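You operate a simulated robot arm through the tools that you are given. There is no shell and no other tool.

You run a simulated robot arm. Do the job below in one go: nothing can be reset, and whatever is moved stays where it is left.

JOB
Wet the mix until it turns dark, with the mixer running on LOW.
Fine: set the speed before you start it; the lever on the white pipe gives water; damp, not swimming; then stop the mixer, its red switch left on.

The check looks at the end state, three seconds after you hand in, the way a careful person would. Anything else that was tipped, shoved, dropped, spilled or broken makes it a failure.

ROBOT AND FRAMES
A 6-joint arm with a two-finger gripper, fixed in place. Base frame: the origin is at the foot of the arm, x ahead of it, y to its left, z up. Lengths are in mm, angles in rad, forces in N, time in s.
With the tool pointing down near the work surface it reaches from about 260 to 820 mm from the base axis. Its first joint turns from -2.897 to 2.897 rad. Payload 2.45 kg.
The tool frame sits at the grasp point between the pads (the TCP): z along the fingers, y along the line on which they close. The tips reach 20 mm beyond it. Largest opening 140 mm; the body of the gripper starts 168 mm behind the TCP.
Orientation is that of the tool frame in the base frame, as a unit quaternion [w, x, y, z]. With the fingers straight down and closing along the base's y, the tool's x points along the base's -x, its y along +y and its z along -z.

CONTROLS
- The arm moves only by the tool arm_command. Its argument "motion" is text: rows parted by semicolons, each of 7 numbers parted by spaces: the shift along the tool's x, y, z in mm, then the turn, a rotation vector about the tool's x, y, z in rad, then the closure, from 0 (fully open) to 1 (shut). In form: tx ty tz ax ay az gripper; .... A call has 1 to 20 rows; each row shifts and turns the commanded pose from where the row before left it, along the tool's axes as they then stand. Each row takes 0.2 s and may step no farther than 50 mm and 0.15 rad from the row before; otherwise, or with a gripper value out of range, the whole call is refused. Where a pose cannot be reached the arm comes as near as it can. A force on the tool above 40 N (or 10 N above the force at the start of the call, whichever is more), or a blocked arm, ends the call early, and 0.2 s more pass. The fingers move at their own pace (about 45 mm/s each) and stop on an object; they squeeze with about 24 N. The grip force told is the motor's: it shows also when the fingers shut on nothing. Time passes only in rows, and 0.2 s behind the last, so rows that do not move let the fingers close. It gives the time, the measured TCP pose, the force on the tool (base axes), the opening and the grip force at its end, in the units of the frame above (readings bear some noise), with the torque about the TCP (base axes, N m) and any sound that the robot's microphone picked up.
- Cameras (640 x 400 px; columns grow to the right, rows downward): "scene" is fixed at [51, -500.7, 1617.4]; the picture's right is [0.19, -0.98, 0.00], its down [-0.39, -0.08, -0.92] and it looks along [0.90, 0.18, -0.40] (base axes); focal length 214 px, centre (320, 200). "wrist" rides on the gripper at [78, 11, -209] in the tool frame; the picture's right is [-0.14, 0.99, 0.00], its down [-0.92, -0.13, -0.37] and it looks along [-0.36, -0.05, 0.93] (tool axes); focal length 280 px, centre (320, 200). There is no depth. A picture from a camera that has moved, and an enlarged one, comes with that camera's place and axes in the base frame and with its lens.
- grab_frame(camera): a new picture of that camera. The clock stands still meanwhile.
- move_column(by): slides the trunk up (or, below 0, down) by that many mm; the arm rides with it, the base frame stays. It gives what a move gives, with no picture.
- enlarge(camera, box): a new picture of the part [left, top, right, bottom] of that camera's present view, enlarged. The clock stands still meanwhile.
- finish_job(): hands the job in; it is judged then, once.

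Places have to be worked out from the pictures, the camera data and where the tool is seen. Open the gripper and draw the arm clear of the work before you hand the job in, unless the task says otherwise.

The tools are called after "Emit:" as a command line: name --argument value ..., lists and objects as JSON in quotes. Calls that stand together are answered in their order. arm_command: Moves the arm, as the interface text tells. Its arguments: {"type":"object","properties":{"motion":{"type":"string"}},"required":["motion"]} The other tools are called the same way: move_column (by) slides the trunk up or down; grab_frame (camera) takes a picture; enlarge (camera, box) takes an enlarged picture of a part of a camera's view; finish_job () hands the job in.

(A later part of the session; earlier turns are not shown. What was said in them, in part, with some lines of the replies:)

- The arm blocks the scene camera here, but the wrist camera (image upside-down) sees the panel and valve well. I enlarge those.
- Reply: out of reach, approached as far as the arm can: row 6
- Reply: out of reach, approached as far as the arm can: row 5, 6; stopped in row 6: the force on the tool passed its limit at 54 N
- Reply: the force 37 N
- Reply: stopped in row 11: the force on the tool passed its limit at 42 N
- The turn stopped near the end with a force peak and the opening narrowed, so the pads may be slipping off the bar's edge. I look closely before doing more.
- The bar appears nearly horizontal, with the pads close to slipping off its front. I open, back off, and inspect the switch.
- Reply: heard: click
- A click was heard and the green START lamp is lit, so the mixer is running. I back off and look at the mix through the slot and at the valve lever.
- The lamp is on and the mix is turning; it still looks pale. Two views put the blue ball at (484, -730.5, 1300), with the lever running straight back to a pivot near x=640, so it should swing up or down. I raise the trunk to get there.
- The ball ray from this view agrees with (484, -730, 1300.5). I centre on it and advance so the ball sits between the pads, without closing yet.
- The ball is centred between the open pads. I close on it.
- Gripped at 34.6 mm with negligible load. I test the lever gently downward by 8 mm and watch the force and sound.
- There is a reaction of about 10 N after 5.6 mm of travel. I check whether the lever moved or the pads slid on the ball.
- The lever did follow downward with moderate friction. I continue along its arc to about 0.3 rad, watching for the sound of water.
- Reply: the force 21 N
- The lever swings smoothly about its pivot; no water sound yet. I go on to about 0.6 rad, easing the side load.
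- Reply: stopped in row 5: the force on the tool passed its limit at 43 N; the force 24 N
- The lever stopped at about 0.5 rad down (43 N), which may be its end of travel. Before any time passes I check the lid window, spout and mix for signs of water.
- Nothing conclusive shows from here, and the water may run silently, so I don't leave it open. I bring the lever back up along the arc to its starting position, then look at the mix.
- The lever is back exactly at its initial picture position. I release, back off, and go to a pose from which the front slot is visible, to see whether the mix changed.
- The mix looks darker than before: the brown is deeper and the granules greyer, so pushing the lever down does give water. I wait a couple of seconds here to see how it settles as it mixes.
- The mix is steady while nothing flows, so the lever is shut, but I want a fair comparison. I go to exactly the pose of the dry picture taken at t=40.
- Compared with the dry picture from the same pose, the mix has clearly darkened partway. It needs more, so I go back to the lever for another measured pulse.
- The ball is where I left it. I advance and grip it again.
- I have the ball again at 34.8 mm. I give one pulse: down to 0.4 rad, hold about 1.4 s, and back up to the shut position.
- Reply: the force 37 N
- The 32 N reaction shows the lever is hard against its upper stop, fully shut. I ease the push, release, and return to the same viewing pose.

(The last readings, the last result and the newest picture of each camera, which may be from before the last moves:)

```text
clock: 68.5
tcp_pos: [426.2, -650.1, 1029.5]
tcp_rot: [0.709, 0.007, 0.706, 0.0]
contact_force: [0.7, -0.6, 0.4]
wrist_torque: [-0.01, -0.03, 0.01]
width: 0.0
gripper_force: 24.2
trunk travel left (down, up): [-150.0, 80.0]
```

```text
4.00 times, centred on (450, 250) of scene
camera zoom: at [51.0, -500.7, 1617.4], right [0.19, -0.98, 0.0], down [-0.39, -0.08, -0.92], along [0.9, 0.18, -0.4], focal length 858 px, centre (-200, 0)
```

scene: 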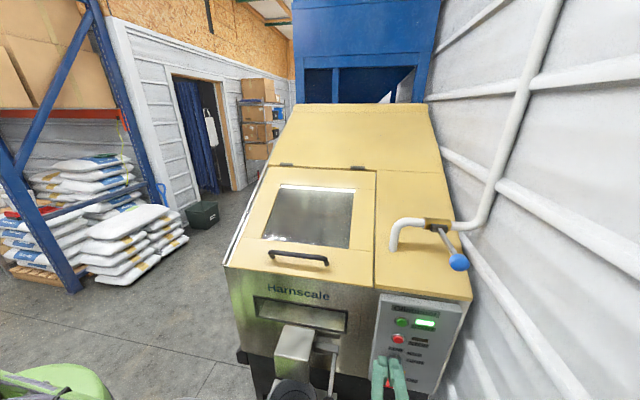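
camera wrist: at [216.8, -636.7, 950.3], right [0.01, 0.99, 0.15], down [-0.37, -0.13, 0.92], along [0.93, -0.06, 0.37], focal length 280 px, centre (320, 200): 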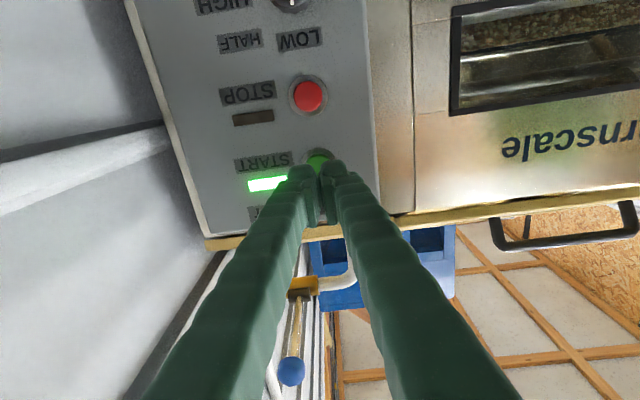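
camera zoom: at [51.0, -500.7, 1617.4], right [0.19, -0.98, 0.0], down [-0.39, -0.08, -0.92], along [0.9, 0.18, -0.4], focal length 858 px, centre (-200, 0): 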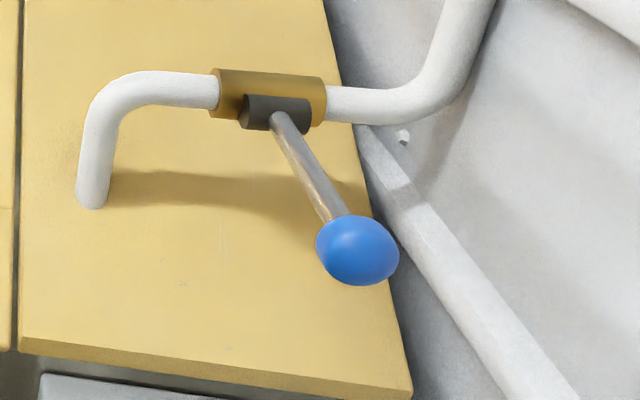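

The lever is shut, and the mix seems only slightly darker than after the first pulse. To judge changes better I move sideways to look more directly into the slot and take a baseline there.

Emit:
arm_command --motion "0 42.5 -11.5 0 0 0 1;0 42.5 -11.5 0 0 0 1;0 42.5 -11.5 0 0 0 1;0 42.5 -11.5 0 0 0 1;0 0 0 0 0 0 1"

Emit:
grab_frame --camera "wrist"

Emit:
enlarge --camera "wrist" --box '[250, 0, 450, 110]'

```text
clock: 69.7
tcp_pos: [381.7, -495.3, 1035.0]
tcp_rot: [0.708, 0.006, 0.706, 0.005]
contact_force: [0.1, 0.2, 0.1]
wrist_torque: [-0.04, 0.0, -0.01]
width: 0.0
gripper_force: 23.9
out of reach, approached as far as the arm can: row 4
trunk travel left (down, up): [-150.0, 80.0]
```

```text
taken
camera wrist: at [171.9, -483.4, 956.4], right [0.0, 0.99, 0.15], down [-0.37, -0.14, 0.92], along [0.93, -0.06, 0.37], focal length 280 px, centre (320, 200)
```

wrist: 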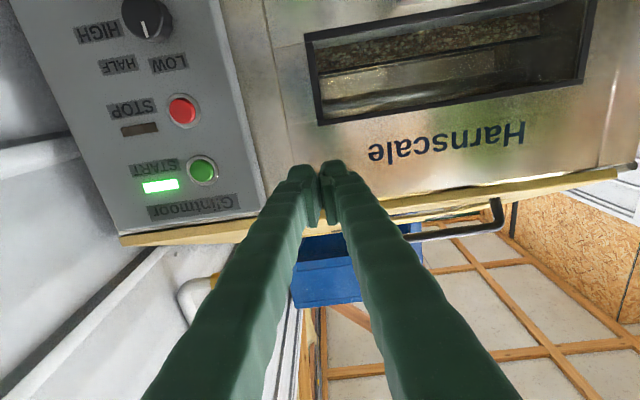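

```text
3.20 times, centred on (350, 55) of wrist
camera zoom: at [171.9, -483.4, 956.4], right [0.0, 0.99, 0.15], down [-0.37, -0.14, 0.92], along [0.93, -0.06, 0.37], focal length 897 px, centre (224, 664)
```

zoom: 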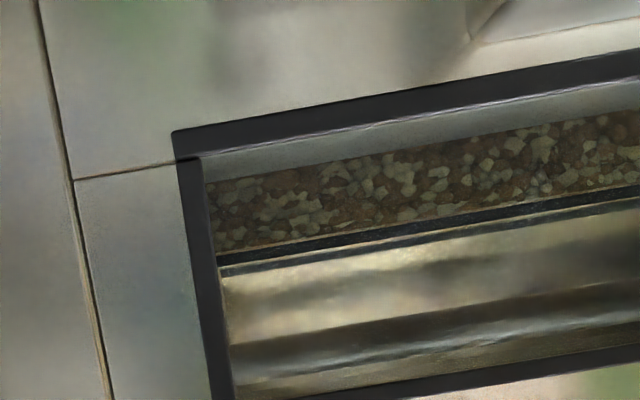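

A clear baseline: still mostly light granules. I go back to the lever for a longer pulse at full opening.

Emit:
arm_command --motion "-38 -28.6 2.7 0 0 0 0.43;-38 -28.6 2.7 0 0 0 0.43;-38 -28.6 2.7 0 0 0 0.43;-38 -28.6 2.7 0 0 0 0.43;-38 -28.6 2.7 0 0 0 0.43;-38 -28.6 2.7 0 0 0 0.43;-38 -28.6 2.7 0 0 0 0.43;0 0 0 0.1333 0 0 0.43;0 0 0 0.1333 0 0 0.43;0 0 0 0.1333 0 0 0.43;0 0 0 0 0 0 0.43"

Emit:
grab_frame --camera "wrist"

```text
clock: 72.0
tcp_pos: [401.2, -700.2, 1300.4]
tcp_rot: [0.693, 0.148, 0.692, -0.14]
contact_force: [0.0, -0.5, 0.0]
wrist_torque: [-0.03, 0.0, -0.02]
width: 79.8
gripper_force: 0.1
trunk travel left (down, up): [-150.0, 80.0]
```

```text
taken
camera wrist: at [211.7, -605.9, 1222.6], right [0.39, 0.91, 0.15], down [-0.39, 0.02, 0.92], along [0.83, -0.42, 0.36], focal length 280 px, centre (320, 200)
```

wrist: 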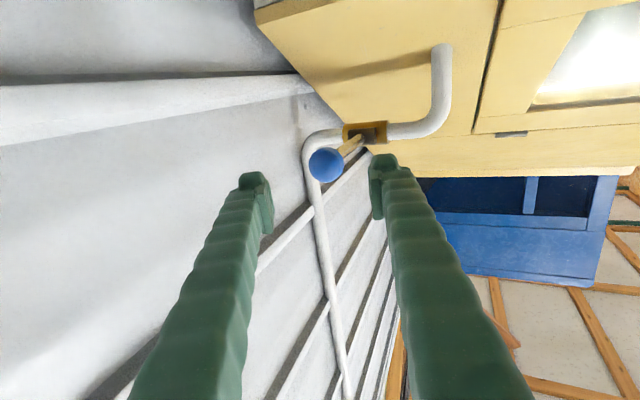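

The ball is in the usual place. I advance, grip, and swing the lever down to 0.4 rad, then check position and force to find its true end stop.

Emit:
arm_command --motion "1.5 4.9 29 0 0 0 0.43;0 0 29 0 0 0 0.43;0 0 29.5 0 0 0 0.43;0 0 0 0 0 0 0.43;0 0 0 0 0 0 1;0 0 0 0 0 0 1;0 0 0 0 0 0 1;0 0 0 0 0 0 1;15.6 0.3 0.7 0 0 0 1;15.4 0.9 2.1 0 0 0 1;15.1 1.5 3.6 0 0 0 1;14.6 2.1 4.9 0 0 0 1"

Emit:
arm_command --motion "7 1.1 2.6 0 0 0 1;7 1.2 2.9 0 0 0 1"

Emit:
enlarge --camera "scene" --box '[380, 200, 520, 300]'

```text
clock: 74.7
tcp_pos: [494.3, -729.3, 1240.3]
tcp_rot: [0.694, 0.147, 0.691, -0.141]
contact_force: [5.6, -5.2, 12.8]
wrist_torque: [-0.24, -0.81, 0.19]
width: 34.5
gripper_force: 44.5
trunk travel left (down, up): [-150.0, 80.0]
```

```text
clock: 75.2
tcp_pos: [500.3, -728.6, 1226.1]
tcp_rot: [0.694, 0.146, 0.691, -0.141]
contact_force: [7.1, -10.8, 17.9]
wrist_torque: [-0.39, -1.09, 0.1]
width: 34.8
gripper_force: 45.0
trunk travel left (down, up): [-150.0, 80.0]
```

```text
4.00 times, centred on (450, 250) of scene
camera zoom: at [51.0, -500.7, 1617.4], right [0.19, -0.98, 0.0], down [-0.39, -0.08, -0.92], along [0.9, 0.18, -0.4], focal length 858 px, centre (-200, 0)
```

zoom: 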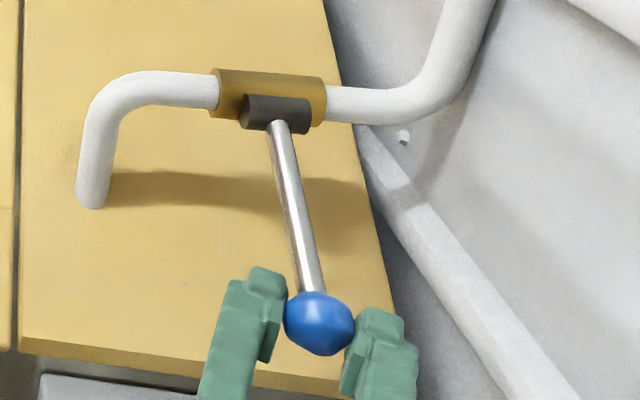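

At 0.48 rad the reaction is 18 N. I push a few mm further to see whether this is the stop.

Emit:
arm_command --motion "5 1.1 2.6 0 0 0 1;4 1 2.2 0 0 0 1"

Emit:
enlarge --camera "scene" --box '[260, 170, 370, 260]'

```text
clock: 75.8
tcp_pos: [502.2, -729.3, 1222.0]
tcp_rot: [0.696, 0.146, 0.689, -0.142]
contact_force: [-13.8, -6.7, 34.0]
wrist_torque: [0.2, 0.4, 0.11]
width: 34.5
gripper_force: 45.2
trunk travel left (down, up): [-150.0, 80.0]
```

```text
4.44 times, centred on (315, 215) of scene
camera zoom: at [51.0, -500.7, 1617.4], right [0.19, -0.98, 0.0], down [-0.39, -0.08, -0.92], along [0.9, 0.18, -0.4], focal length 953 px, centre (342, 133)
```

zoom: 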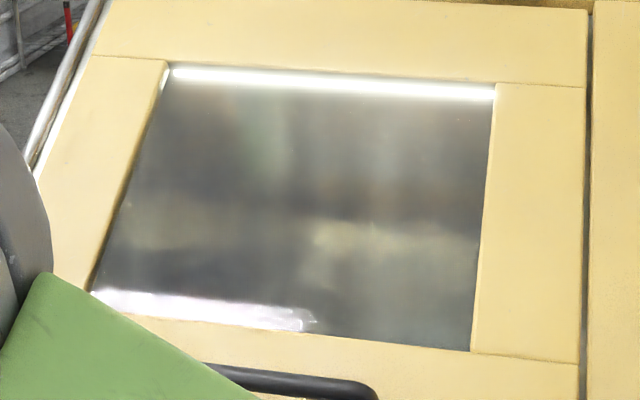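

The stop is at about 0.5 rad (z≈1222), so the valve is fully open here. I hold about 1.6 s, then swing it back up to shut.

Emit:
arm_command --motion "-5 -1.2 -3 0 0 0 1;0 0 0 0 0 0 1;0 0 0 0 0 0 1;0 0 0 0 0 0 1;0 0 0 0 0 0 1;0 0 0 0 0 0 1;0 0 0 0 0 0 1;0 0 0 0 0 0 1;-16 -2.7 -6 0 0 0 1;-14.6 -2.1 -4.9 0 0 0 1;-15.1 -1.5 -3.6 0 0 0 1;-15.4 -0.9 -2.1 0 0 0 1;-15.6 -0.3 -0.7 0 0 0 1;0 0 0 0 0 0 1"

Emit:
enlarge --camera "scene" --box '[380, 200, 520, 300]'

```text
clock: 78.8
tcp_pos: [485.1, -729.8, 1295.7]
tcp_rot: [0.693, 0.146, 0.692, -0.139]
contact_force: [-0.5, -0.1, -10.4]
wrist_torque: [-0.02, 0.13, 0.15]
width: 34.6
gripper_force: 45.4
trunk travel left (down, up): [-150.0, 80.0]
```

```text
4.00 times, centred on (450, 250) of scene
camera zoom: at [51.0, -500.7, 1617.4], right [0.19, -0.98, 0.0], down [-0.39, -0.08, -0.92], along [0.9, 0.18, -0.4], focal length 858 px, centre (-200, 0)
```

zoom: 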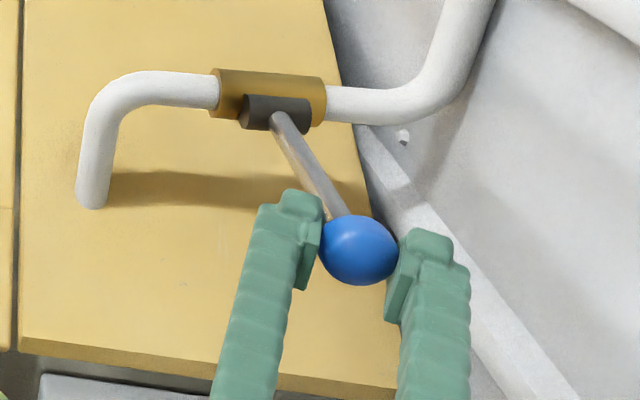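

I nudge it firmly against the shut stop, release, and go straight to the baseline viewing pose.

Emit:
arm_command --motion "-5 0 0 0 0 0 1;3 0 0 0 0 0 1;0 0 0 0 0 0 0.43;0 0 0 0 0 0 0.43;0 0 0 0 0 0 0.43;0 0 -30 0 0 0 0.43;0 0 -30 0 0 0 0.43;0 0 -28 0 0 0 0.43;0 0 0 -0.1333 0 0 1;0 0 0 -0.1333 0 0 1;0 0 0 -0.1333 0 0 1;38 28.6 -2.7 0 0 0 1;38 28.6 -2.7 0 0 0 1;38 28.6 -2.7 0 0 0 1;38 28.6 -2.7 0 0 0 1;38 28.6 -2.7 0 0 0 1;38 28.6 -2.7 0 0 0 1;38 28.6 -2.7 0 0 0 1;0 0 0 0 0 0 1"

Emit:
enlarge --camera "wrist" --box '[250, 0, 450, 110]'

Emit:
grab_frame --camera "wrist"

Emit:
enlarge --camera "scene" --box '[380, 200, 520, 300]'

```text
clock: 82.8
tcp_pos: [387.5, -497.8, 1035.5]
tcp_rot: [0.708, 0.006, 0.706, 0.004]
contact_force: [0.4, -0.1, 0.0]
wrist_torque: [-0.01, -0.01, -0.02]
width: 0.0
gripper_force: 23.8
out of reach, approached as far as the arm can: row 18
trunk travel left (down, up): [-150.0, 80.0]
```

```text
3.20 times, centred on (350, 55) of wrist
camera zoom: at [178.8, -484.2, 957.4], right [0.0, 0.99, 0.15], down [-0.37, -0.14, 0.92], along [0.93, -0.06, 0.37], focal length 897 px, centre (224, 664)
```

zoom: 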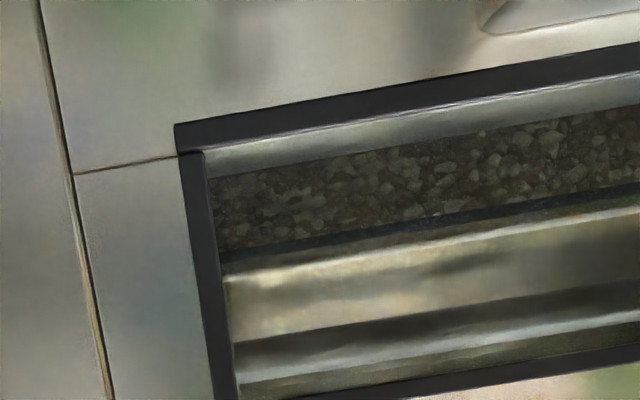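

```text
taken
camera wrist: at [178.8, -484.2, 957.4], right [0.0, 0.99, 0.15], down [-0.37, -0.14, 0.92], along [0.93, -0.06, 0.37], focal length 280 px, centre (320, 200)
```

wrist: 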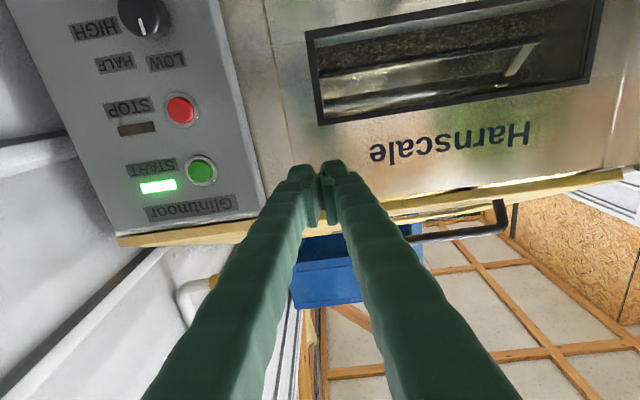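

```text
4.00 times, centred on (450, 250) of scene
camera zoom: at [51.0, -500.7, 1617.4], right [0.19, -0.98, 0.0], down [-0.39, -0.08, -0.92], along [0.9, 0.18, -0.4], focal length 858 px, centre (-200, 0)
```

zoom: 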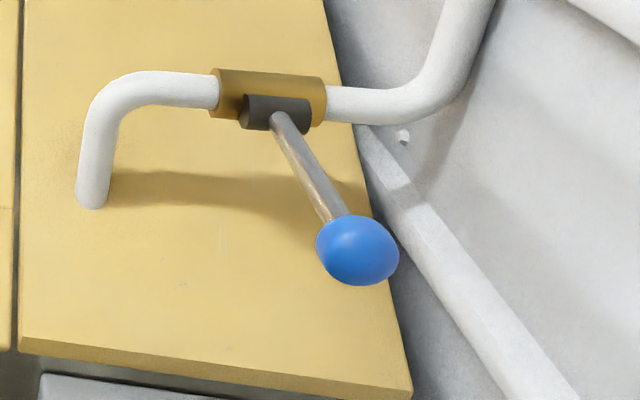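

A marked change: the mix is now dark brown and so are the granules, with no water standing. I wait 3 s to let it mix and look again from the same place, with a wider crop.

Emit:
arm_command --motion "0 0 0 0 0 0 1;0 0 0 0 0 0 1;0 0 0 0 0 0 1;0 0 0 0 0 0 1;0 0 0 0 0 0 1;0 0 0 0 0 0 1;0 0 0 0 0 0 1;0 0 0 0 0 0 1;0 0 0 0 0 0 1;0 0 0 0 0 0 1;0 0 0 0 0 0 1;0 0 0 0 0 0 1;0 0 0 0 0 0 1;0 0 0 0 0 0 1;0 0 0 0 0 0 1"

Emit:
enlarge --camera "wrist" --box '[250, 0, 450, 110]'

Emit:
enlarge --camera "wrist" --box '[400, 0, 600, 110]'

```text
clock: 86.0
tcp_pos: [388.4, -497.0, 1035.4]
tcp_rot: [0.708, 0.006, 0.706, 0.003]
contact_force: [-0.4, 0.2, 0.2]
wrist_torque: [0.03, -0.02, 0.02]
width: 0.3
gripper_force: 23.9
trunk travel left (down, up): [-150.0, 80.0]
```

```text
3.20 times, centred on (350, 55) of wrist
camera zoom: at [178.9, -484.6, 957.5], right [0.0, 0.99, 0.15], down [-0.37, -0.14, 0.92], along [0.93, -0.06, 0.37], focal length 897 px, centre (224, 664)
```

zoom: 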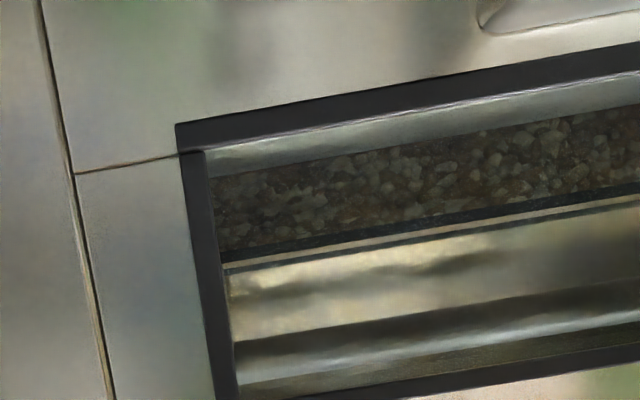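

```text
3.20 times, centred on (500, 55) of wrist
camera zoom: at [178.9, -484.6, 957.5], right [0.0, 0.99, 0.15], down [-0.37, -0.14, 0.92], along [0.93, -0.06, 0.37], focal length 897 px, centre (-256, 664)
```

zoom: 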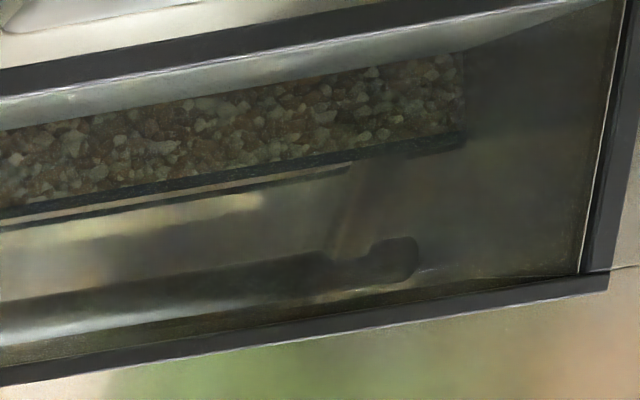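

The colour is stable now, clearly darker than before but with some granules at the right still fairly light. For a fair comparison with the dry state I go to the pose of the very first frontal picture (t=5.6).

Emit:
arm_command --motion "27 -31 -12 0 0 0 0;27 -31 -12 0 0 0 0;27 -31 -12 0 0 0 0;27 -31 -12 0 0 0 0;27 -31 -12 0 0 0 0;0 0 0 0 0.123 0 0;0 0 0 0 0.123 0 0;0 0 0 0 0.123 0 0;0 0 0 0 0 0 0"

Emit:
enlarge --camera "wrist" --box '[440, 140, 640, 265]'

Emit:
grab_frame --camera "wrist"

```text
clock: 88.0
tcp_pos: [326.0, -650.5, 898.2]
tcp_rot: [0.567, 0.007, 0.824, 0.0]
contact_force: [-0.3, 0.3, 0.3]
wrist_torque: [-0.06, 0.02, -0.01]
width: 140.0
gripper_force: 0.0
trunk travel left (down, up): [-150.0, 80.0]
```

```text
3.20 times, centred on (540, 202) of wrist
camera zoom: at [101.7, -637.6, 900.6], right [0.06, 0.99, 0.14], down [-0.02, -0.14, 0.99], along [1.0, -0.06, 0.01], focal length 897 px, centre (-384, 192)
```

zoom: 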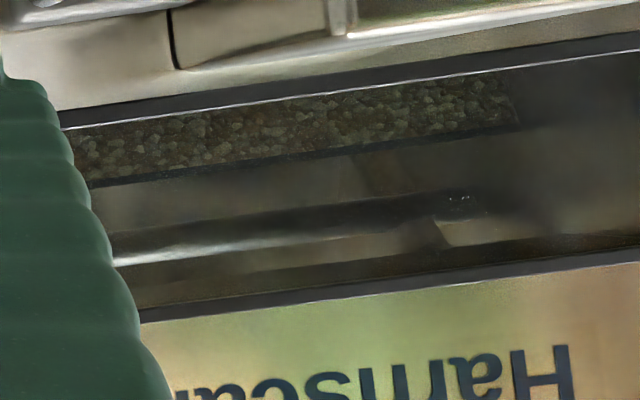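

```text
taken
camera wrist: at [101.7, -637.6, 900.6], right [0.06, 0.99, 0.14], down [-0.02, -0.14, 0.99], along [1.0, -0.06, 0.01], focal length 280 px, centre (320, 200)
```

wrist: 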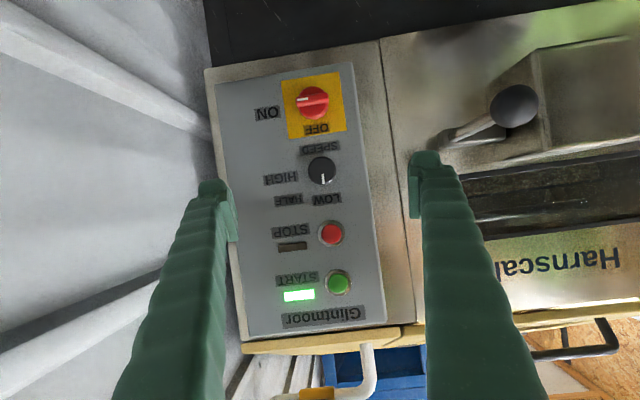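

Against the dry picture from this same pose, the mix has gone from pale tan to brown, at roughly 60% of its brightness, with no standing water. I judge it nearly there and give one more short pulse to see whether it still darkens; first back to the lever.

Emit:
arm_command --motion "0 0 0 0 -0.1225 0 0.43;0 0 0 0 -0.1225 0 0.43;0 0 0 0 -0.1225 0 0.43;-44.7 -5.5 8.3 0 0 0 0.43;-44.7 -5.5 8.3 0 0 0 0.43;-44.7 -5.5 8.3 0 0 0 0.43;-44.7 -5.5 8.3 0 0 0 0.43;-44.7 -5.5 8.3 0 0 0 0.43;-44.7 -5.5 8.3 0 0 0 0.43;-44.7 -5.5 8.3 0 0 0 0.43;-44.7 -5.5 8.3 0 0 0 0.43;-44.7 -5.5 8.3 0 0 0 0.43;0 0 0 0.1333 0 0 0.43;0 0 0 0.1333 0 0 0.43;0 0 0 0.1333 0 0 0.43;0 0 0 0 0 0 0.43"

Emit:
grab_frame --camera "wrist"

```text
clock: 91.5
tcp_pos: [399.7, -704.4, 1301.4]
tcp_rot: [0.692, 0.147, 0.692, -0.141]
contact_force: [0.2, 0.0, 0.3]
wrist_torque: [-0.05, 0.01, -0.02]
width: 79.6
gripper_force: 0.0
trunk travel left (down, up): [-150.0, 80.0]
```

```text
taken
camera wrist: at [211.7, -610.2, 1223.8], right [0.39, 0.91, 0.15], down [-0.39, 0.02, 0.92], along [0.83, -0.42, 0.36], focal length 280 px, centre (320, 200)
```

wrist: 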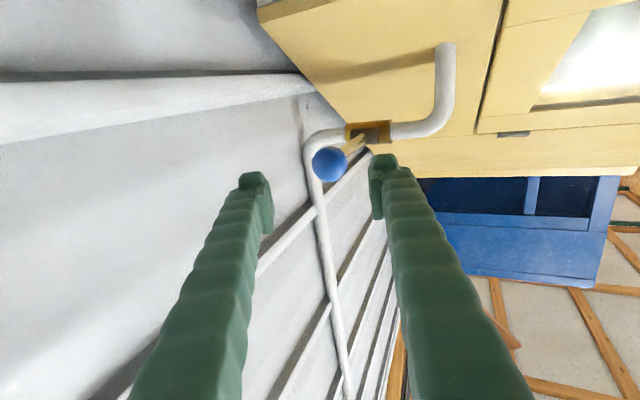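

The ball is unmoved; I advance with the y correction and grip.

Emit:
arm_command --motion "2 9.7 29 0 0 0 0.43;0 0 29 0 0 0 0.43;0 0 29.3 0 0 0 0.43;0 0 0 0 0 0 0.43;0 0 0 0 0 0 1;0 0 0 0 0 0 1;0 0 0 0 0 0 1;0 0 0 0 0 0 1"

Emit:
enlarge --camera "scene" --box '[380, 200, 520, 300]'

```text
clock: 93.2
tcp_pos: [485.4, -730.5, 1298.7]
tcp_rot: [0.693, 0.146, 0.692, -0.14]
contact_force: [0.7, 6.0, 0.4]
wrist_torque: [0.03, 0.02, 0.08]
width: 34.8
gripper_force: 33.9
trunk travel left (down, up): [-150.0, 80.0]
```

```text
4.00 times, centred on (450, 250) of scene
camera zoom: at [51.0, -500.7, 1617.4], right [0.19, -0.98, 0.0], down [-0.39, -0.08, -0.92], along [0.9, 0.18, -0.4], focal length 858 px, centre (-200, 0)
```

zoom: 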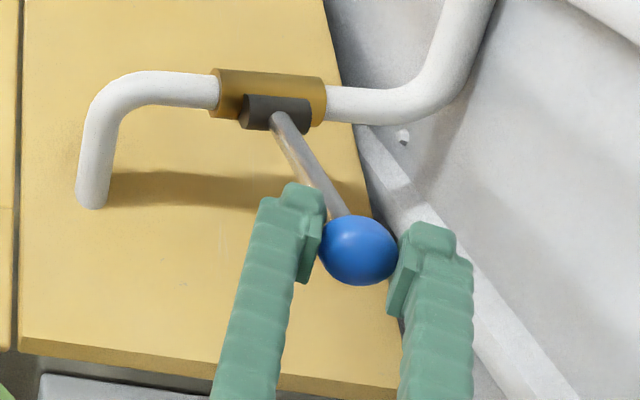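

Gripped. I give a short pulse: down to about 0.47 rad, a brief hold of 0.6 s, and back to shut.

Emit:
arm_command --motion "15.6 0.3 0.7 0 0 0 1;15.4 0.9 2.1 0 0 0 1;15.1 1.5 3.6 0 0 0 1;14.6 2.1 4.9 0 0 0 1;10 1.6 3.8 0 0 0 1;0 0 0 0 0 0 1;0 0 0 0 0 0 1;0 0 0 0 0 0 1;-10 -1.6 -3.8 0 0 0 1;-14.6 -2.1 -4.9 0 0 0 1;-15.1 -1.5 -3.6 0 0 0 1;-15.4 -0.9 -2.1 0 0 0 1;-15.6 -0.3 -0.7 0 0 0 1;-2.5 0 0 0 0 0 1;0 0 0 0 0 0 1"

Emit:
enlarge --camera "scene" --box '[380, 200, 520, 300]'

```text
clock: 96.5
tcp_pos: [487.0, -730.5, 1297.3]
tcp_rot: [0.691, 0.147, 0.694, -0.138]
contact_force: [-4.8, 14.4, -26.7]
wrist_torque: [-0.06, -0.06, 0.08]
width: 34.9
gripper_force: 45.1
trunk travel left (down, up): [-150.0, 80.0]
```

```text
4.00 times, centred on (450, 250) of scene
camera zoom: at [51.0, -500.7, 1617.4], right [0.19, -0.98, 0.0], down [-0.39, -0.08, -0.92], along [0.9, 0.18, -0.4], focal length 858 px, centre (-200, 0)
```

zoom: 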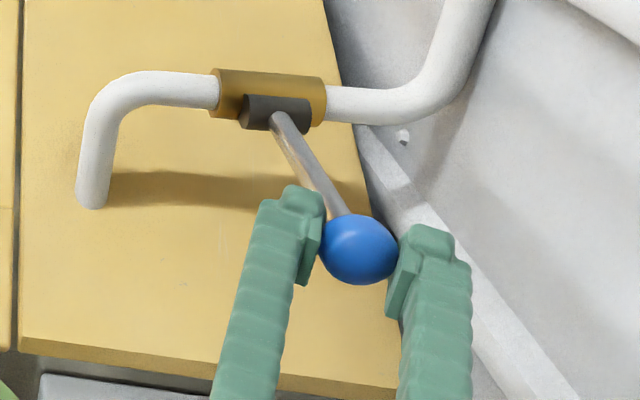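

The lever is against its shut stop (about 27 N upward push). I ease off, release, and return to the direct viewing pose to compare.

Emit:
arm_command --motion "3 0 0 0 0 0 1;0 0 0 0 0 0 0.43;0 0 0 0 0 0 0.43;0 0 0 0 0 0 0.43;0 0 -30 0 0 0 0.43;0 0 -30 0 0 0 0.43;0 0 -28 0 0 0 0.43;0 0 0 -0.1333 0 0 1;0 0 0 -0.1333 0 0 1;0 0 0 -0.1333 0 0 1;38 28.6 -2.7 0 0 0 1;38 28.6 -2.7 0 0 0 1;38 28.6 -2.7 0 0 0 1;38 28.6 -2.7 0 0 0 1;38 28.6 -2.7 0 0 0 1;38 28.6 -2.7 0 0 0 1;38 28.6 -2.7 0 0 0 1;0 0 0 0 0 0 1"

Emit:
enlarge --camera "wrist" --box '[250, 0, 450, 110]'

Emit:
enlarge --camera "wrist" --box '[400, 0, 600, 110]'

Emit:
grab_frame --camera "scene"

```text
clock: 100.2
tcp_pos: [383.9, -497.9, 1035.5]
tcp_rot: [0.708, 0.006, 0.706, 0.003]
contact_force: [0.2, 0.0, -0.1]
wrist_torque: [0.0, 0.0, -0.03]
width: 0.0
gripper_force: 24.9
out of reach, approached as far as the arm can: row 17
trunk travel left (down, up): [-150.0, 80.0]
```

```text
3.20 times, centred on (350, 55) of wrist
camera zoom: at [174.8, -484.3, 957.6], right [0.0, 0.99, 0.15], down [-0.37, -0.14, 0.92], along [0.93, -0.06, 0.37], focal length 897 px, centre (224, 664)
```

zoom: 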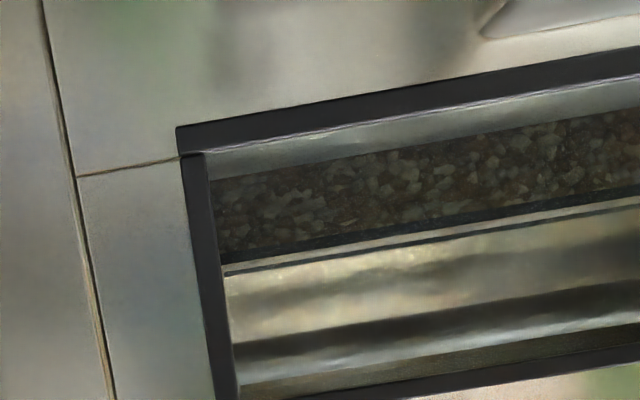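

```text
3.20 times, centred on (500, 55) of wrist
camera zoom: at [174.8, -484.3, 957.6], right [0.0, 0.99, 0.15], down [-0.37, -0.14, 0.92], along [0.93, -0.06, 0.37], focal length 897 px, centre (-256, 664)
```

zoom: 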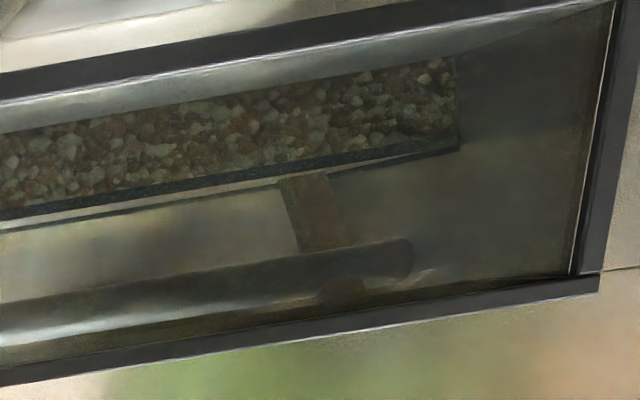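

```text
taken
```

scene: 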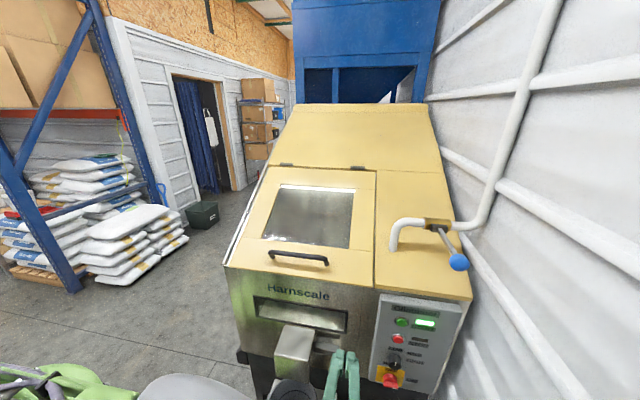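

It is darker again: the granules at the left are now nearly as dark as the matrix, and no water stands or glistens. As it was still darkening slightly, I give one more modest pulse and compare; if it no longer changes, it is done.

Emit:
arm_command --motion "-38 -28.6 2.7 0 0 0 0.43;-38 -28.6 2.7 0 0 0 0.43;-38 -28.6 2.7 0 0 0 0.43;-38 -28.6 2.7 0 0 0 0.43;-38 -28.6 2.7 0 0 0 0.43;-38 -28.6 2.7 0 0 0 0.43;-38 -28.6 2.7 0 0 0 0.43;0 0 0 0.1333 0 0 0.43;0 0 0 0.1333 0 0 0.43;0 0 0 0.1333 0 0 0.43;0 0 0 0 0 0 0.43"

Emit:
grab_frame --camera "wrist"

```text
clock: 102.7
tcp_pos: [402.8, -700.1, 1298.8]
tcp_rot: [0.692, 0.148, 0.692, -0.14]
contact_force: [-0.2, 0.5, -0.3]
wrist_torque: [-0.01, 0.01, -0.04]
width: 79.5
gripper_force: 0.1
trunk travel left (down, up): [-150.0, 80.0]
```

```text
taken
camera wrist: at [214.0, -605.6, 1220.3], right [0.39, 0.91, 0.15], down [-0.39, 0.02, 0.92], along [0.83, -0.42, 0.36], focal length 280 px, centre (320, 200)
```

wrist: 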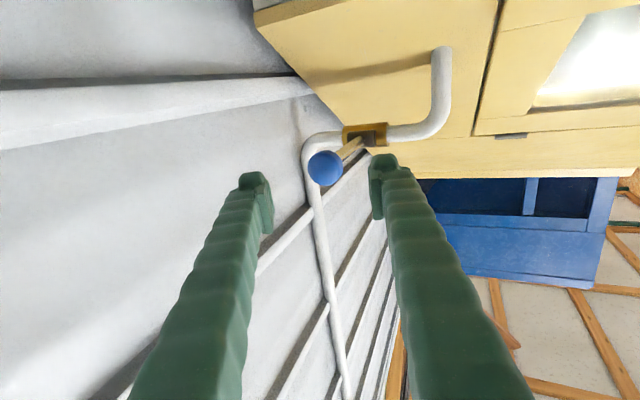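

The ball is in place; I advance and grip.

Emit:
arm_command --motion "0 4.4 29 0 0 0 0.43;0 0 29 0 0 0 0.43;0 0 28.8 0 0 0 0.43;0 0 0 0 0 0 0.43;0 0 0 0 0 0 1;0 0 0 0 0 0 1;0 0 0 0 0 0 1;0 0 0 0 0 0 1"

Emit:
enlarge --camera "scene" --box '[380, 200, 520, 300]'

```text
clock: 104.5
tcp_pos: [484.0, -728.3, 1297.9]
tcp_rot: [0.693, 0.146, 0.692, -0.139]
contact_force: [0.8, 6.0, -0.2]
wrist_torque: [0.03, 0.01, 0.12]
width: 34.9
gripper_force: 34.1
trunk travel left (down, up): [-150.0, 80.0]
```

```text
4.00 times, centred on (450, 250) of scene
camera zoom: at [51.0, -500.7, 1617.4], right [0.19, -0.98, 0.0], down [-0.39, -0.08, -0.92], along [0.9, 0.18, -0.4], focal length 858 px, centre (-200, 0)
```

zoom: 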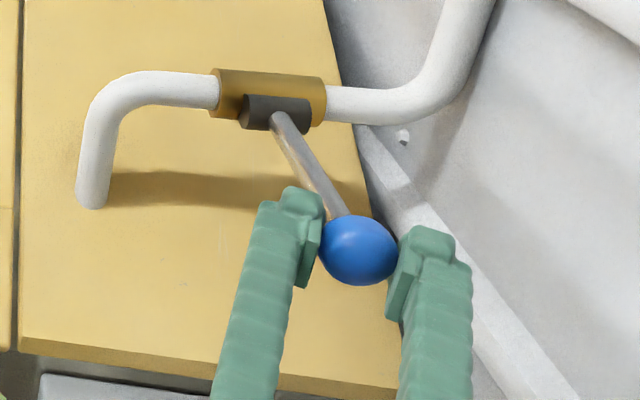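

Gripped as before. I give a pulse with a hold of about 0.8 s close to the open stop, then shut it.

Emit:
arm_command --motion "15.6 0.3 0.7 0 0 0 1;15.4 0.9 2.1 0 0 0 1;15.1 1.5 3.6 0 0 0 1;14.6 2.1 4.9 0 0 0 1;12 2 4.6 0 0 0 1;0 0 0 0 0 0 1;0 0 0 0 0 0 1;0 0 0 0 0 0 1;0 0 0 0 0 0 1;-12 -2 -4.6 0 0 0 1;-14.6 -2.1 -4.9 0 0 0 1;-15.1 -1.5 -3.6 0 0 0 1;-15.4 -0.9 -2.1 0 0 0 1;-15.6 -0.3 -0.7 0 0 0 1;-2.5 0 0 0 0 0 1;0 0 0 0 0 0 1"

Emit:
enlarge --camera "scene" --box '[380, 200, 520, 300]'

```text
clock: 107.8
tcp_pos: [485.8, -730.8, 1296.4]
tcp_rot: [0.691, 0.147, 0.694, -0.138]
contact_force: [-1.8, 11.2, -27.9]
wrist_torque: [-0.04, -0.1, 0.13]
width: 34.7
gripper_force: 45.2
trunk travel left (down, up): [-150.0, 80.0]
```

```text
4.00 times, centred on (450, 250) of scene
camera zoom: at [51.0, -500.7, 1617.4], right [0.19, -0.98, 0.0], down [-0.39, -0.08, -0.92], along [0.9, 0.18, -0.4], focal length 858 px, centre (-200, 0)
```

zoom: 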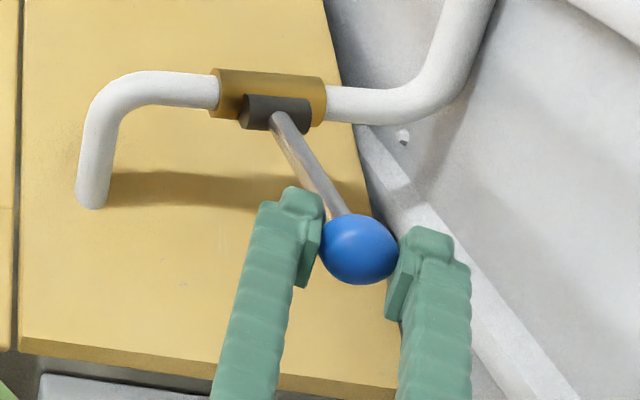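

The lever is shut against its stop again. I release and return to the viewing pose.

Emit:
arm_command --motion "3 0 0 0 0 0 1;0 0 0 0 0 0 0.43;0 0 0 0 0 0 0.43;0 0 0 0 0 0 0.43;0 0 -30 0 0 0 0.43;0 0 -30 0 0 0 0.43;0 0 -28 0 0 0 0.43;0 0 0 -0.1333 0 0 1;0 0 0 -0.1333 0 0 1;0 0 0 -0.1333 0 0 1;38 28.6 -2.7 0 0 0 1;38 28.6 -2.7 0 0 0 1;38 28.6 -2.7 0 0 0 1;38 28.6 -2.7 0 0 0 1;38 28.6 -2.7 0 0 0 1;38 28.6 -2.7 0 0 0 1;38 28.6 -2.7 0 0 0 1;0 0 0 0 0 0 1"

Emit:
enlarge --camera "wrist" --box '[250, 0, 450, 110]'

Emit:
enlarge --camera "wrist" --box '[400, 0, 600, 110]'

Emit:
enlarge --camera "scene" --box '[380, 200, 520, 300]'

```text
clock: 111.7
tcp_pos: [386.7, -497.2, 1035.1]
tcp_rot: [0.708, 0.007, 0.706, 0.004]
contact_force: [0.0, 0.8, -0.4]
wrist_torque: [-0.01, -0.02, 0.02]
width: 0.0
gripper_force: 24.4
out of reach, approached as far as the arm can: row 17
trunk travel left (down, up): [-150.0, 80.0]
```

```text
3.20 times, centred on (350, 55) of wrist
camera zoom: at [176.4, -484.3, 957.0], right [0.0, 0.99, 0.15], down [-0.37, -0.14, 0.92], along [0.93, -0.06, 0.37], focal length 897 px, centre (224, 664)
```

zoom: 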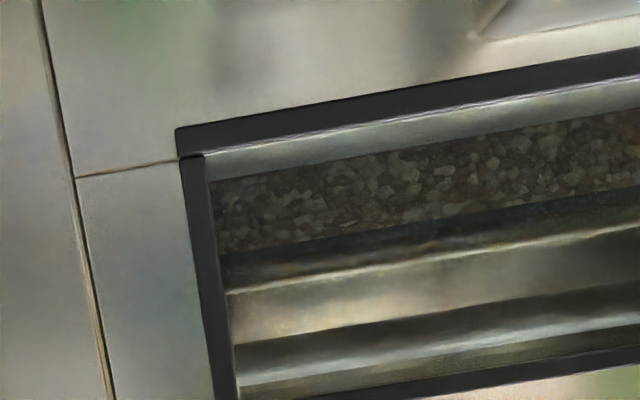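

```text
3.20 times, centred on (500, 55) of wrist
camera zoom: at [176.4, -484.3, 957.0], right [0.0, 0.99, 0.15], down [-0.37, -0.14, 0.92], along [0.93, -0.06, 0.37], focal length 897 px, centre (-256, 664)
```

zoom: 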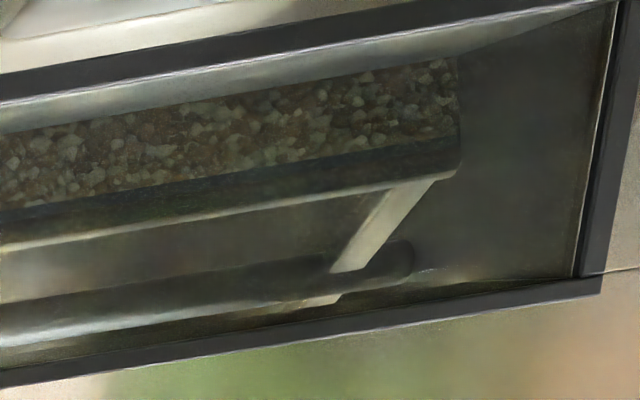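

```text
4.00 times, centred on (450, 250) of scene
camera zoom: at [51.0, -500.7, 1617.4], right [0.19, -0.98, 0.0], down [-0.39, -0.08, -0.92], along [0.9, 0.18, -0.4], focal length 858 px, centre (-200, 0)
```

zoom: 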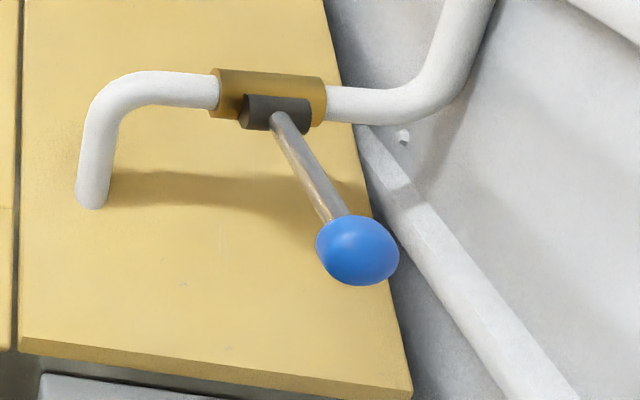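

No further change from the previous pulse: the mix is uniformly dark, nothing is pooling, and the lever is shut. Now I stop the mixer, first moving in front of the panel and then lowering the trunk for reach.

Emit:
arm_command --motion "-17.5 -38.6 10.8 0 0 0 1;-17.5 -38.6 10.8 0 0 0 1;-17.5 -38.6 10.8 0 0 0 1;-17.5 -38.6 10.8 0 0 0 1;0 0 0 0 0 0 1"

Emit:
move_column --by -150

Emit:
grab_frame --camera "wrist"

```text
clock: 112.8
tcp_pos: [428.1, -652.1, 1103.5]
tcp_rot: [0.708, 0.007, 0.706, 0.0]
contact_force: [-0.3, 0.0, -0.5]
wrist_torque: [0.0, 0.0, 0.01]
width: 0.0
gripper_force: 24.1
trunk travel left (down, up): [-150.0, 80.0]
```

```text
clock: 114.6
tcp_pos: [428.3, -651.3, 953.5]
tcp_rot: [0.708, 0.005, 0.706, 0.0]
contact_force: [0.0, -0.5, 0.2]
wrist_torque: [-0.01, 0.02, -0.01]
width: 0.0
gripper_force: 24.4
trunk travel left (down, up): [0.0, 230.0]
```

```text
taken
camera wrist: at [218.7, -638.2, 875.1], right [0.01, 0.99, 0.15], down [-0.37, -0.13, 0.92], along [0.93, -0.06, 0.37], focal length 280 px, centre (320, 200)
```

wrist: 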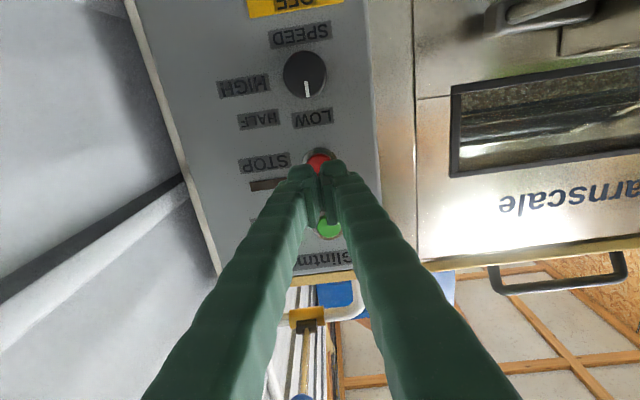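

The tips line up with the red STOP button. I advance to just short of its face.

Emit:
arm_command --motion "-1.5 0 35 0 0 0 1;0 0 33 0 0 0 1;0 0 0 0 0 0 1"

Emit:
enlarge --camera "scene" --box '[350, 300, 470, 400]'

```text
clock: 115.4
tcp_pos: [495.8, -652.6, 955.0]
tcp_rot: [0.708, 0.007, 0.706, -0.001]
contact_force: [0.0, 0.7, 0.2]
wrist_torque: [-0.01, 0.01, 0.01]
width: 0.0
gripper_force: 23.7
trunk travel left (down, up): [0.0, 230.0]
```

```text
4.00 times, centred on (410, 350) of scene
camera zoom: at [51.0, -500.7, 1617.4], right [0.19, -0.98, 0.0], down [-0.39, -0.08, -0.92], along [0.9, 0.18, -0.4], focal length 858 px, centre (-40, -400)
```

zoom: 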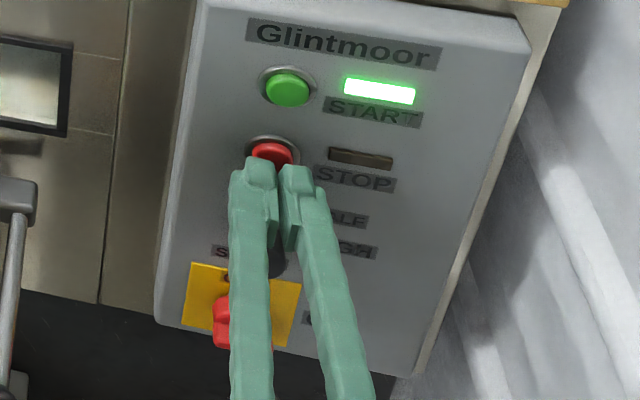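

Aligned with STOP. I press in small steps.

Emit:
arm_command --motion "0 0.8 3 0 0 0 1;0 0 3 0 0 0 1;0 0 2 0 0 0 1;0 0 2 0 0 0 1"

Emit:
enlarge --camera "scene" --box '[350, 300, 470, 400]'

```text
clock: 116.4
tcp_pos: [505.7, -651.5, 955.7]
tcp_rot: [0.708, 0.006, 0.706, 0.0]
contact_force: [-0.6, 1.2, 0.3]
wrist_torque: [-0.01, 0.02, 0.02]
width: 6.0
gripper_force: 28.9
trunk travel left (down, up): [0.0, 230.0]
heard: click
```

```text
4.00 times, centred on (410, 350) of scene
camera zoom: at [51.0, -500.7, 1617.4], right [0.19, -0.98, 0.0], down [-0.39, -0.08, -0.92], along [0.9, 0.18, -0.4], focal length 858 px, centre (-40, -400)
```

zoom: 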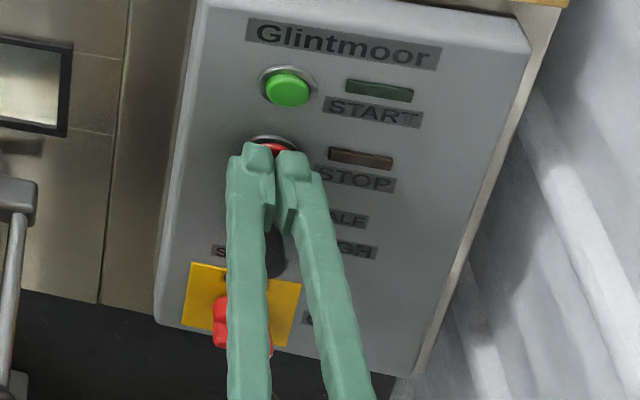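

A click and the green lamp went out: the mixer is stopped. I draw back clear of the panel, open the gripper, and check everything.

Emit:
arm_command --motion "0 0 -20 0 0 0 1;0 0 -40 0 0 0 1;0 0 -40 0 0 0 1;0 0 -45 0 0 0 0.3;0 0 -30 0 0 0 0;0 0 0 0 0 0 0;0 0 0 0 0 0 0;0 0 0 0 0 0 0;0 0 0 0 0 0 0"

Emit:
grab_frame --camera "wrist"

Emit:
grab_frame --camera "scene"

Emit:
enlarge --camera "scene" --box '[350, 300, 470, 400]'

Emit:
enlarge --camera "wrist" --box '[430, 60, 640, 190]'

```text
clock: 118.4
tcp_pos: [330.4, -650.5, 954.4]
tcp_rot: [0.708, 0.005, 0.706, 0.001]
contact_force: [0.2, -0.5, 0.1]
wrist_torque: [-0.04, -0.02, -0.01]
width: 122.3
gripper_force: 0.1
trunk travel left (down, up): [0.0, 230.0]
```

```text
taken
camera wrist: at [121.1, -637.1, 875.7], right [0.01, 0.99, 0.15], down [-0.37, -0.13, 0.92], along [0.93, -0.06, 0.37], focal length 280 px, centre (320, 200)
```

wrist: 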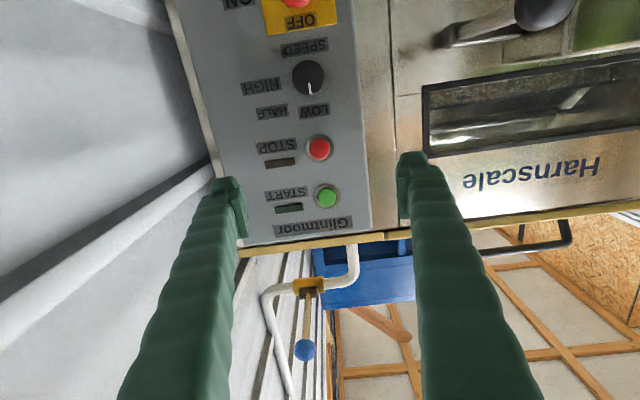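

```text
taken
```

scene: 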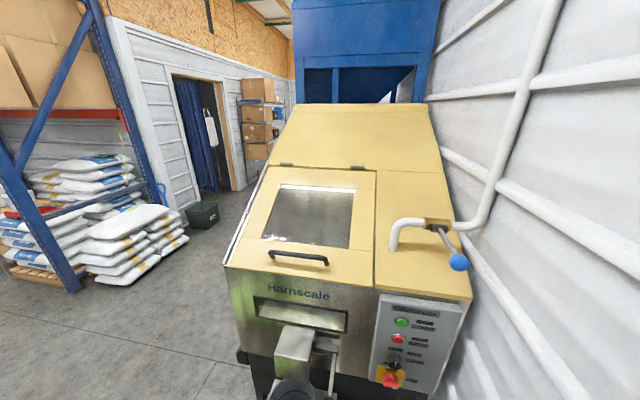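

```text
4.00 times, centred on (410, 350) of scene
camera zoom: at [51.0, -500.7, 1617.4], right [0.19, -0.98, 0.0], down [-0.39, -0.08, -0.92], along [0.9, 0.18, -0.4], focal length 858 px, centre (-40, -400)
```

zoom: 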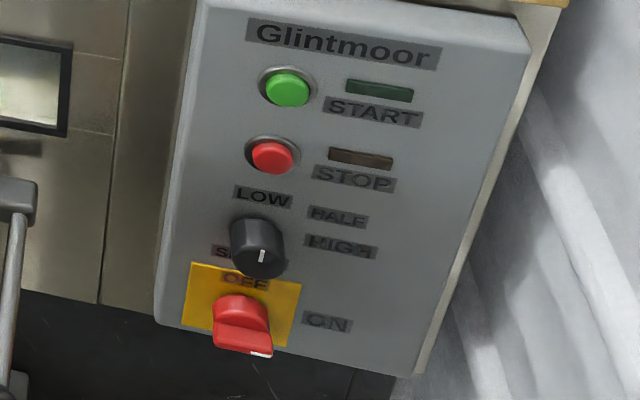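

```text
3.05 times, centred on (535, 125) of wrist
camera zoom: at [121.1, -637.1, 875.7], right [0.01, 0.99, 0.15], down [-0.37, -0.13, 0.92], along [0.93, -0.06, 0.37], focal length 854 px, centre (-335, 429)
```

zoom: 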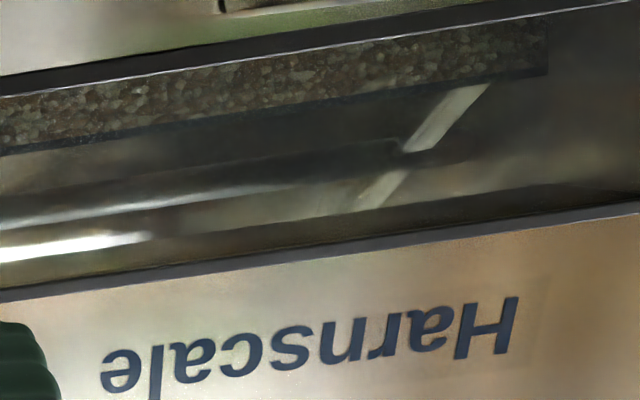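

Lamp off, switch ON, knob LOW, lever shut, nothing disturbed. As a last check of the colour, I repeat the very first frontal view for a direct comparison with the dry mix and with t=88.

Emit:
arm_command --motion "28 0 -1 0 0 0 0;27 0 -1 0 0 0 0;0 0 0 0 0.123 0 0;0 0 0 0 0.123 0 0;0 0 0 0 0.123 0 0;0 0 0 0 0 0 0"

Emit:
enlarge --camera "wrist" --box '[440, 140, 640, 265]'

Emit:
grab_frame --camera "wrist"

Emit:
enlarge --camera "wrist" --box '[230, 60, 390, 160]'

```text
clock: 119.8
tcp_pos: [329.6, -650.2, 899.2]
tcp_rot: [0.565, 0.006, 0.825, 0.001]
contact_force: [-0.3, 0.0, 0.2]
wrist_torque: [0.01, -0.02, -0.03]
width: 140.0
gripper_force: 0.1
trunk travel left (down, up): [0.0, 230.0]
```

```text
3.20 times, centred on (540, 202) of wrist
camera zoom: at [104.9, -637.0, 902.1], right [0.06, 0.99, 0.14], down [-0.01, -0.14, 0.99], along [1.0, -0.06, 0.01], focal length 897 px, centre (-384, 192)
```

zoom: 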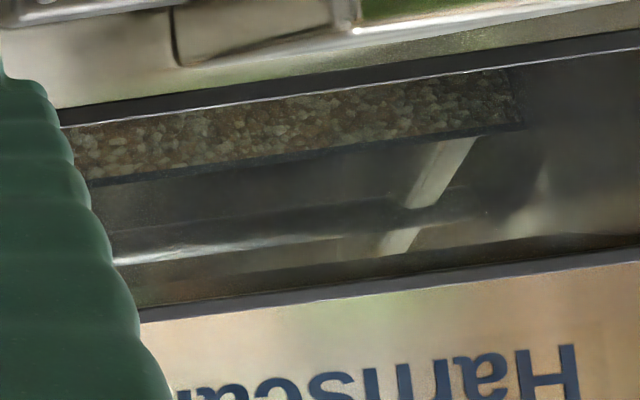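

```text
taken
camera wrist: at [104.9, -637.0, 902.1], right [0.06, 0.99, 0.14], down [-0.01, -0.14, 0.99], along [1.0, -0.06, 0.01], focal length 280 px, centre (320, 200)
```

wrist: 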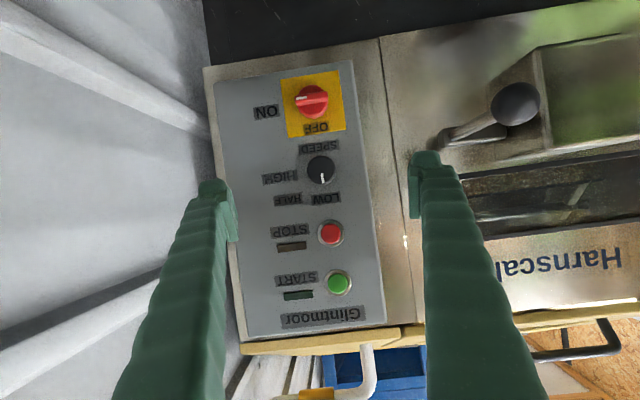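

```text
4.00 times, centred on (310, 110) of wrist
camera zoom: at [104.9, -637.0, 902.1], right [0.06, 0.99, 0.14], down [-0.01, -0.14, 0.99], along [1.0, -0.06, 0.01], focal length 1122 px, centre (360, 560)
```

zoom: 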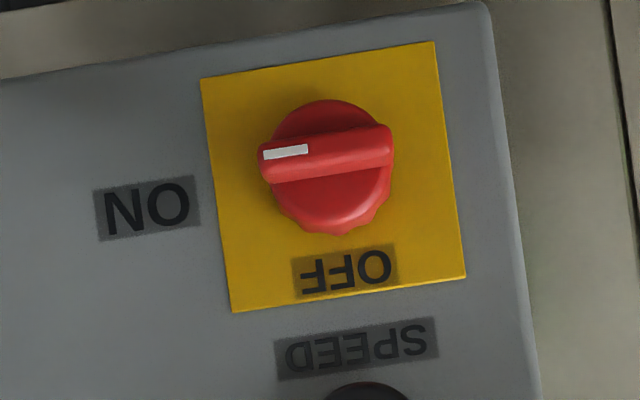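

The switch bar points squarely at ON. The glass reflections differ with the trunk lowered, so to judge the colour fairly I reproduce the exact arm posture of the first picture (trunk back up, same tool pose).

Emit:
move_column --by 150

Emit:
arm_command --motion "35 0 13.5 0 0 0 0;35 0 13.5 0 0 0 0;35 0 13.5 0 0 0 0;35 0 13.5 0 0 0 0;0 0 0 0 0 0 0"

Emit:
enlarge --camera "wrist" --box '[440, 140, 640, 265]'

Emit:
enlarge --camera "scene" --box '[250, 170, 380, 260]'

```text
clock: 121.5
tcp_pos: [329.3, -650.3, 1049.0]
tcp_rot: [0.566, 0.006, 0.824, 0.002]
contact_force: [-1.0, 0.2, 0.5]
wrist_torque: [-0.01, -0.01, -0.02]
width: 139.9
gripper_force: 0.1
trunk travel left (down, up): [-150.0, 80.0]
```

```text
clock: 122.8
tcp_pos: [330.1, -650.0, 898.8]
tcp_rot: [0.566, 0.006, 0.824, 0.001]
contact_force: [-0.7, 0.4, -0.7]
wrist_torque: [-0.03, -0.01, -0.02]
width: 139.9
gripper_force: 0.1
trunk travel left (down, up): [-150.0, 80.0]
```

```text
3.20 times, centred on (540, 202) of wrist
camera zoom: at [106.4, -637.0, 900.7], right [0.06, 0.99, 0.14], down [-0.02, -0.14, 0.99], along [1.0, -0.06, 0.01], focal length 897 px, centre (-384, 192)
```

zoom: 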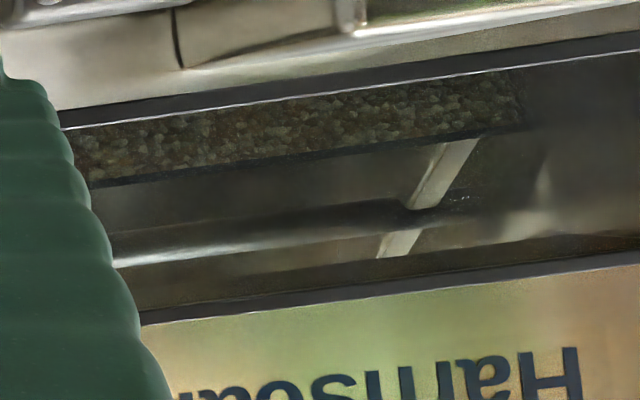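

```text
4.44 times, centred on (315, 215) of scene
camera zoom: at [51.0, -500.7, 1617.4], right [0.19, -0.98, 0.0], down [-0.39, -0.08, -0.92], along [0.9, 0.18, -0.4], focal length 953 px, centre (342, 133)
```

zoom: 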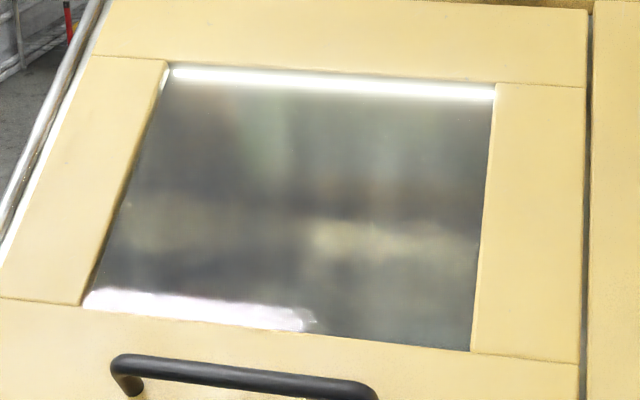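

In the identical posture the mix is far darker than the dry picture and the same as (or a touch darker than) at t=88, so it has reached its dark, damp state with no standing water. The mixer is stopped, the speed is LOW, the red switch is ON, the lever is shut, and the open gripper is well clear, so I hand in.

Emit:
finish_job

```text
The job is handed in.
```

I wetted the mix until it turned dark, with the mixer running on LOW, then stopped the mixer. The job is handed in.

- **Speed and power:** I turned the speed knob from HIGH to LOW while the machine was still off. Then I turned the red switch to ON and pressed START; the lamp lit.
- **Water:** I pulled the lever on the white pipe down in five short pulses and shut it after each one. In matching views the mix went from pale tan to dark brown. The last two pulses made almost no further difference, and no standing water showed through the slot.
- **End state:** I pressed STOP and the lamp went out. The red switch is still ON, the speed is still on LOW and the lever is against its shut stop. The gripper is open and about 200 mm back from the panel. I saw nothing tipped, spilled or shoved.

I judged the dampness only by colour through the reflective front slot. The mix was already about as dark after the third pulse, so the last two may have left it slightly wetter than it needed to be.
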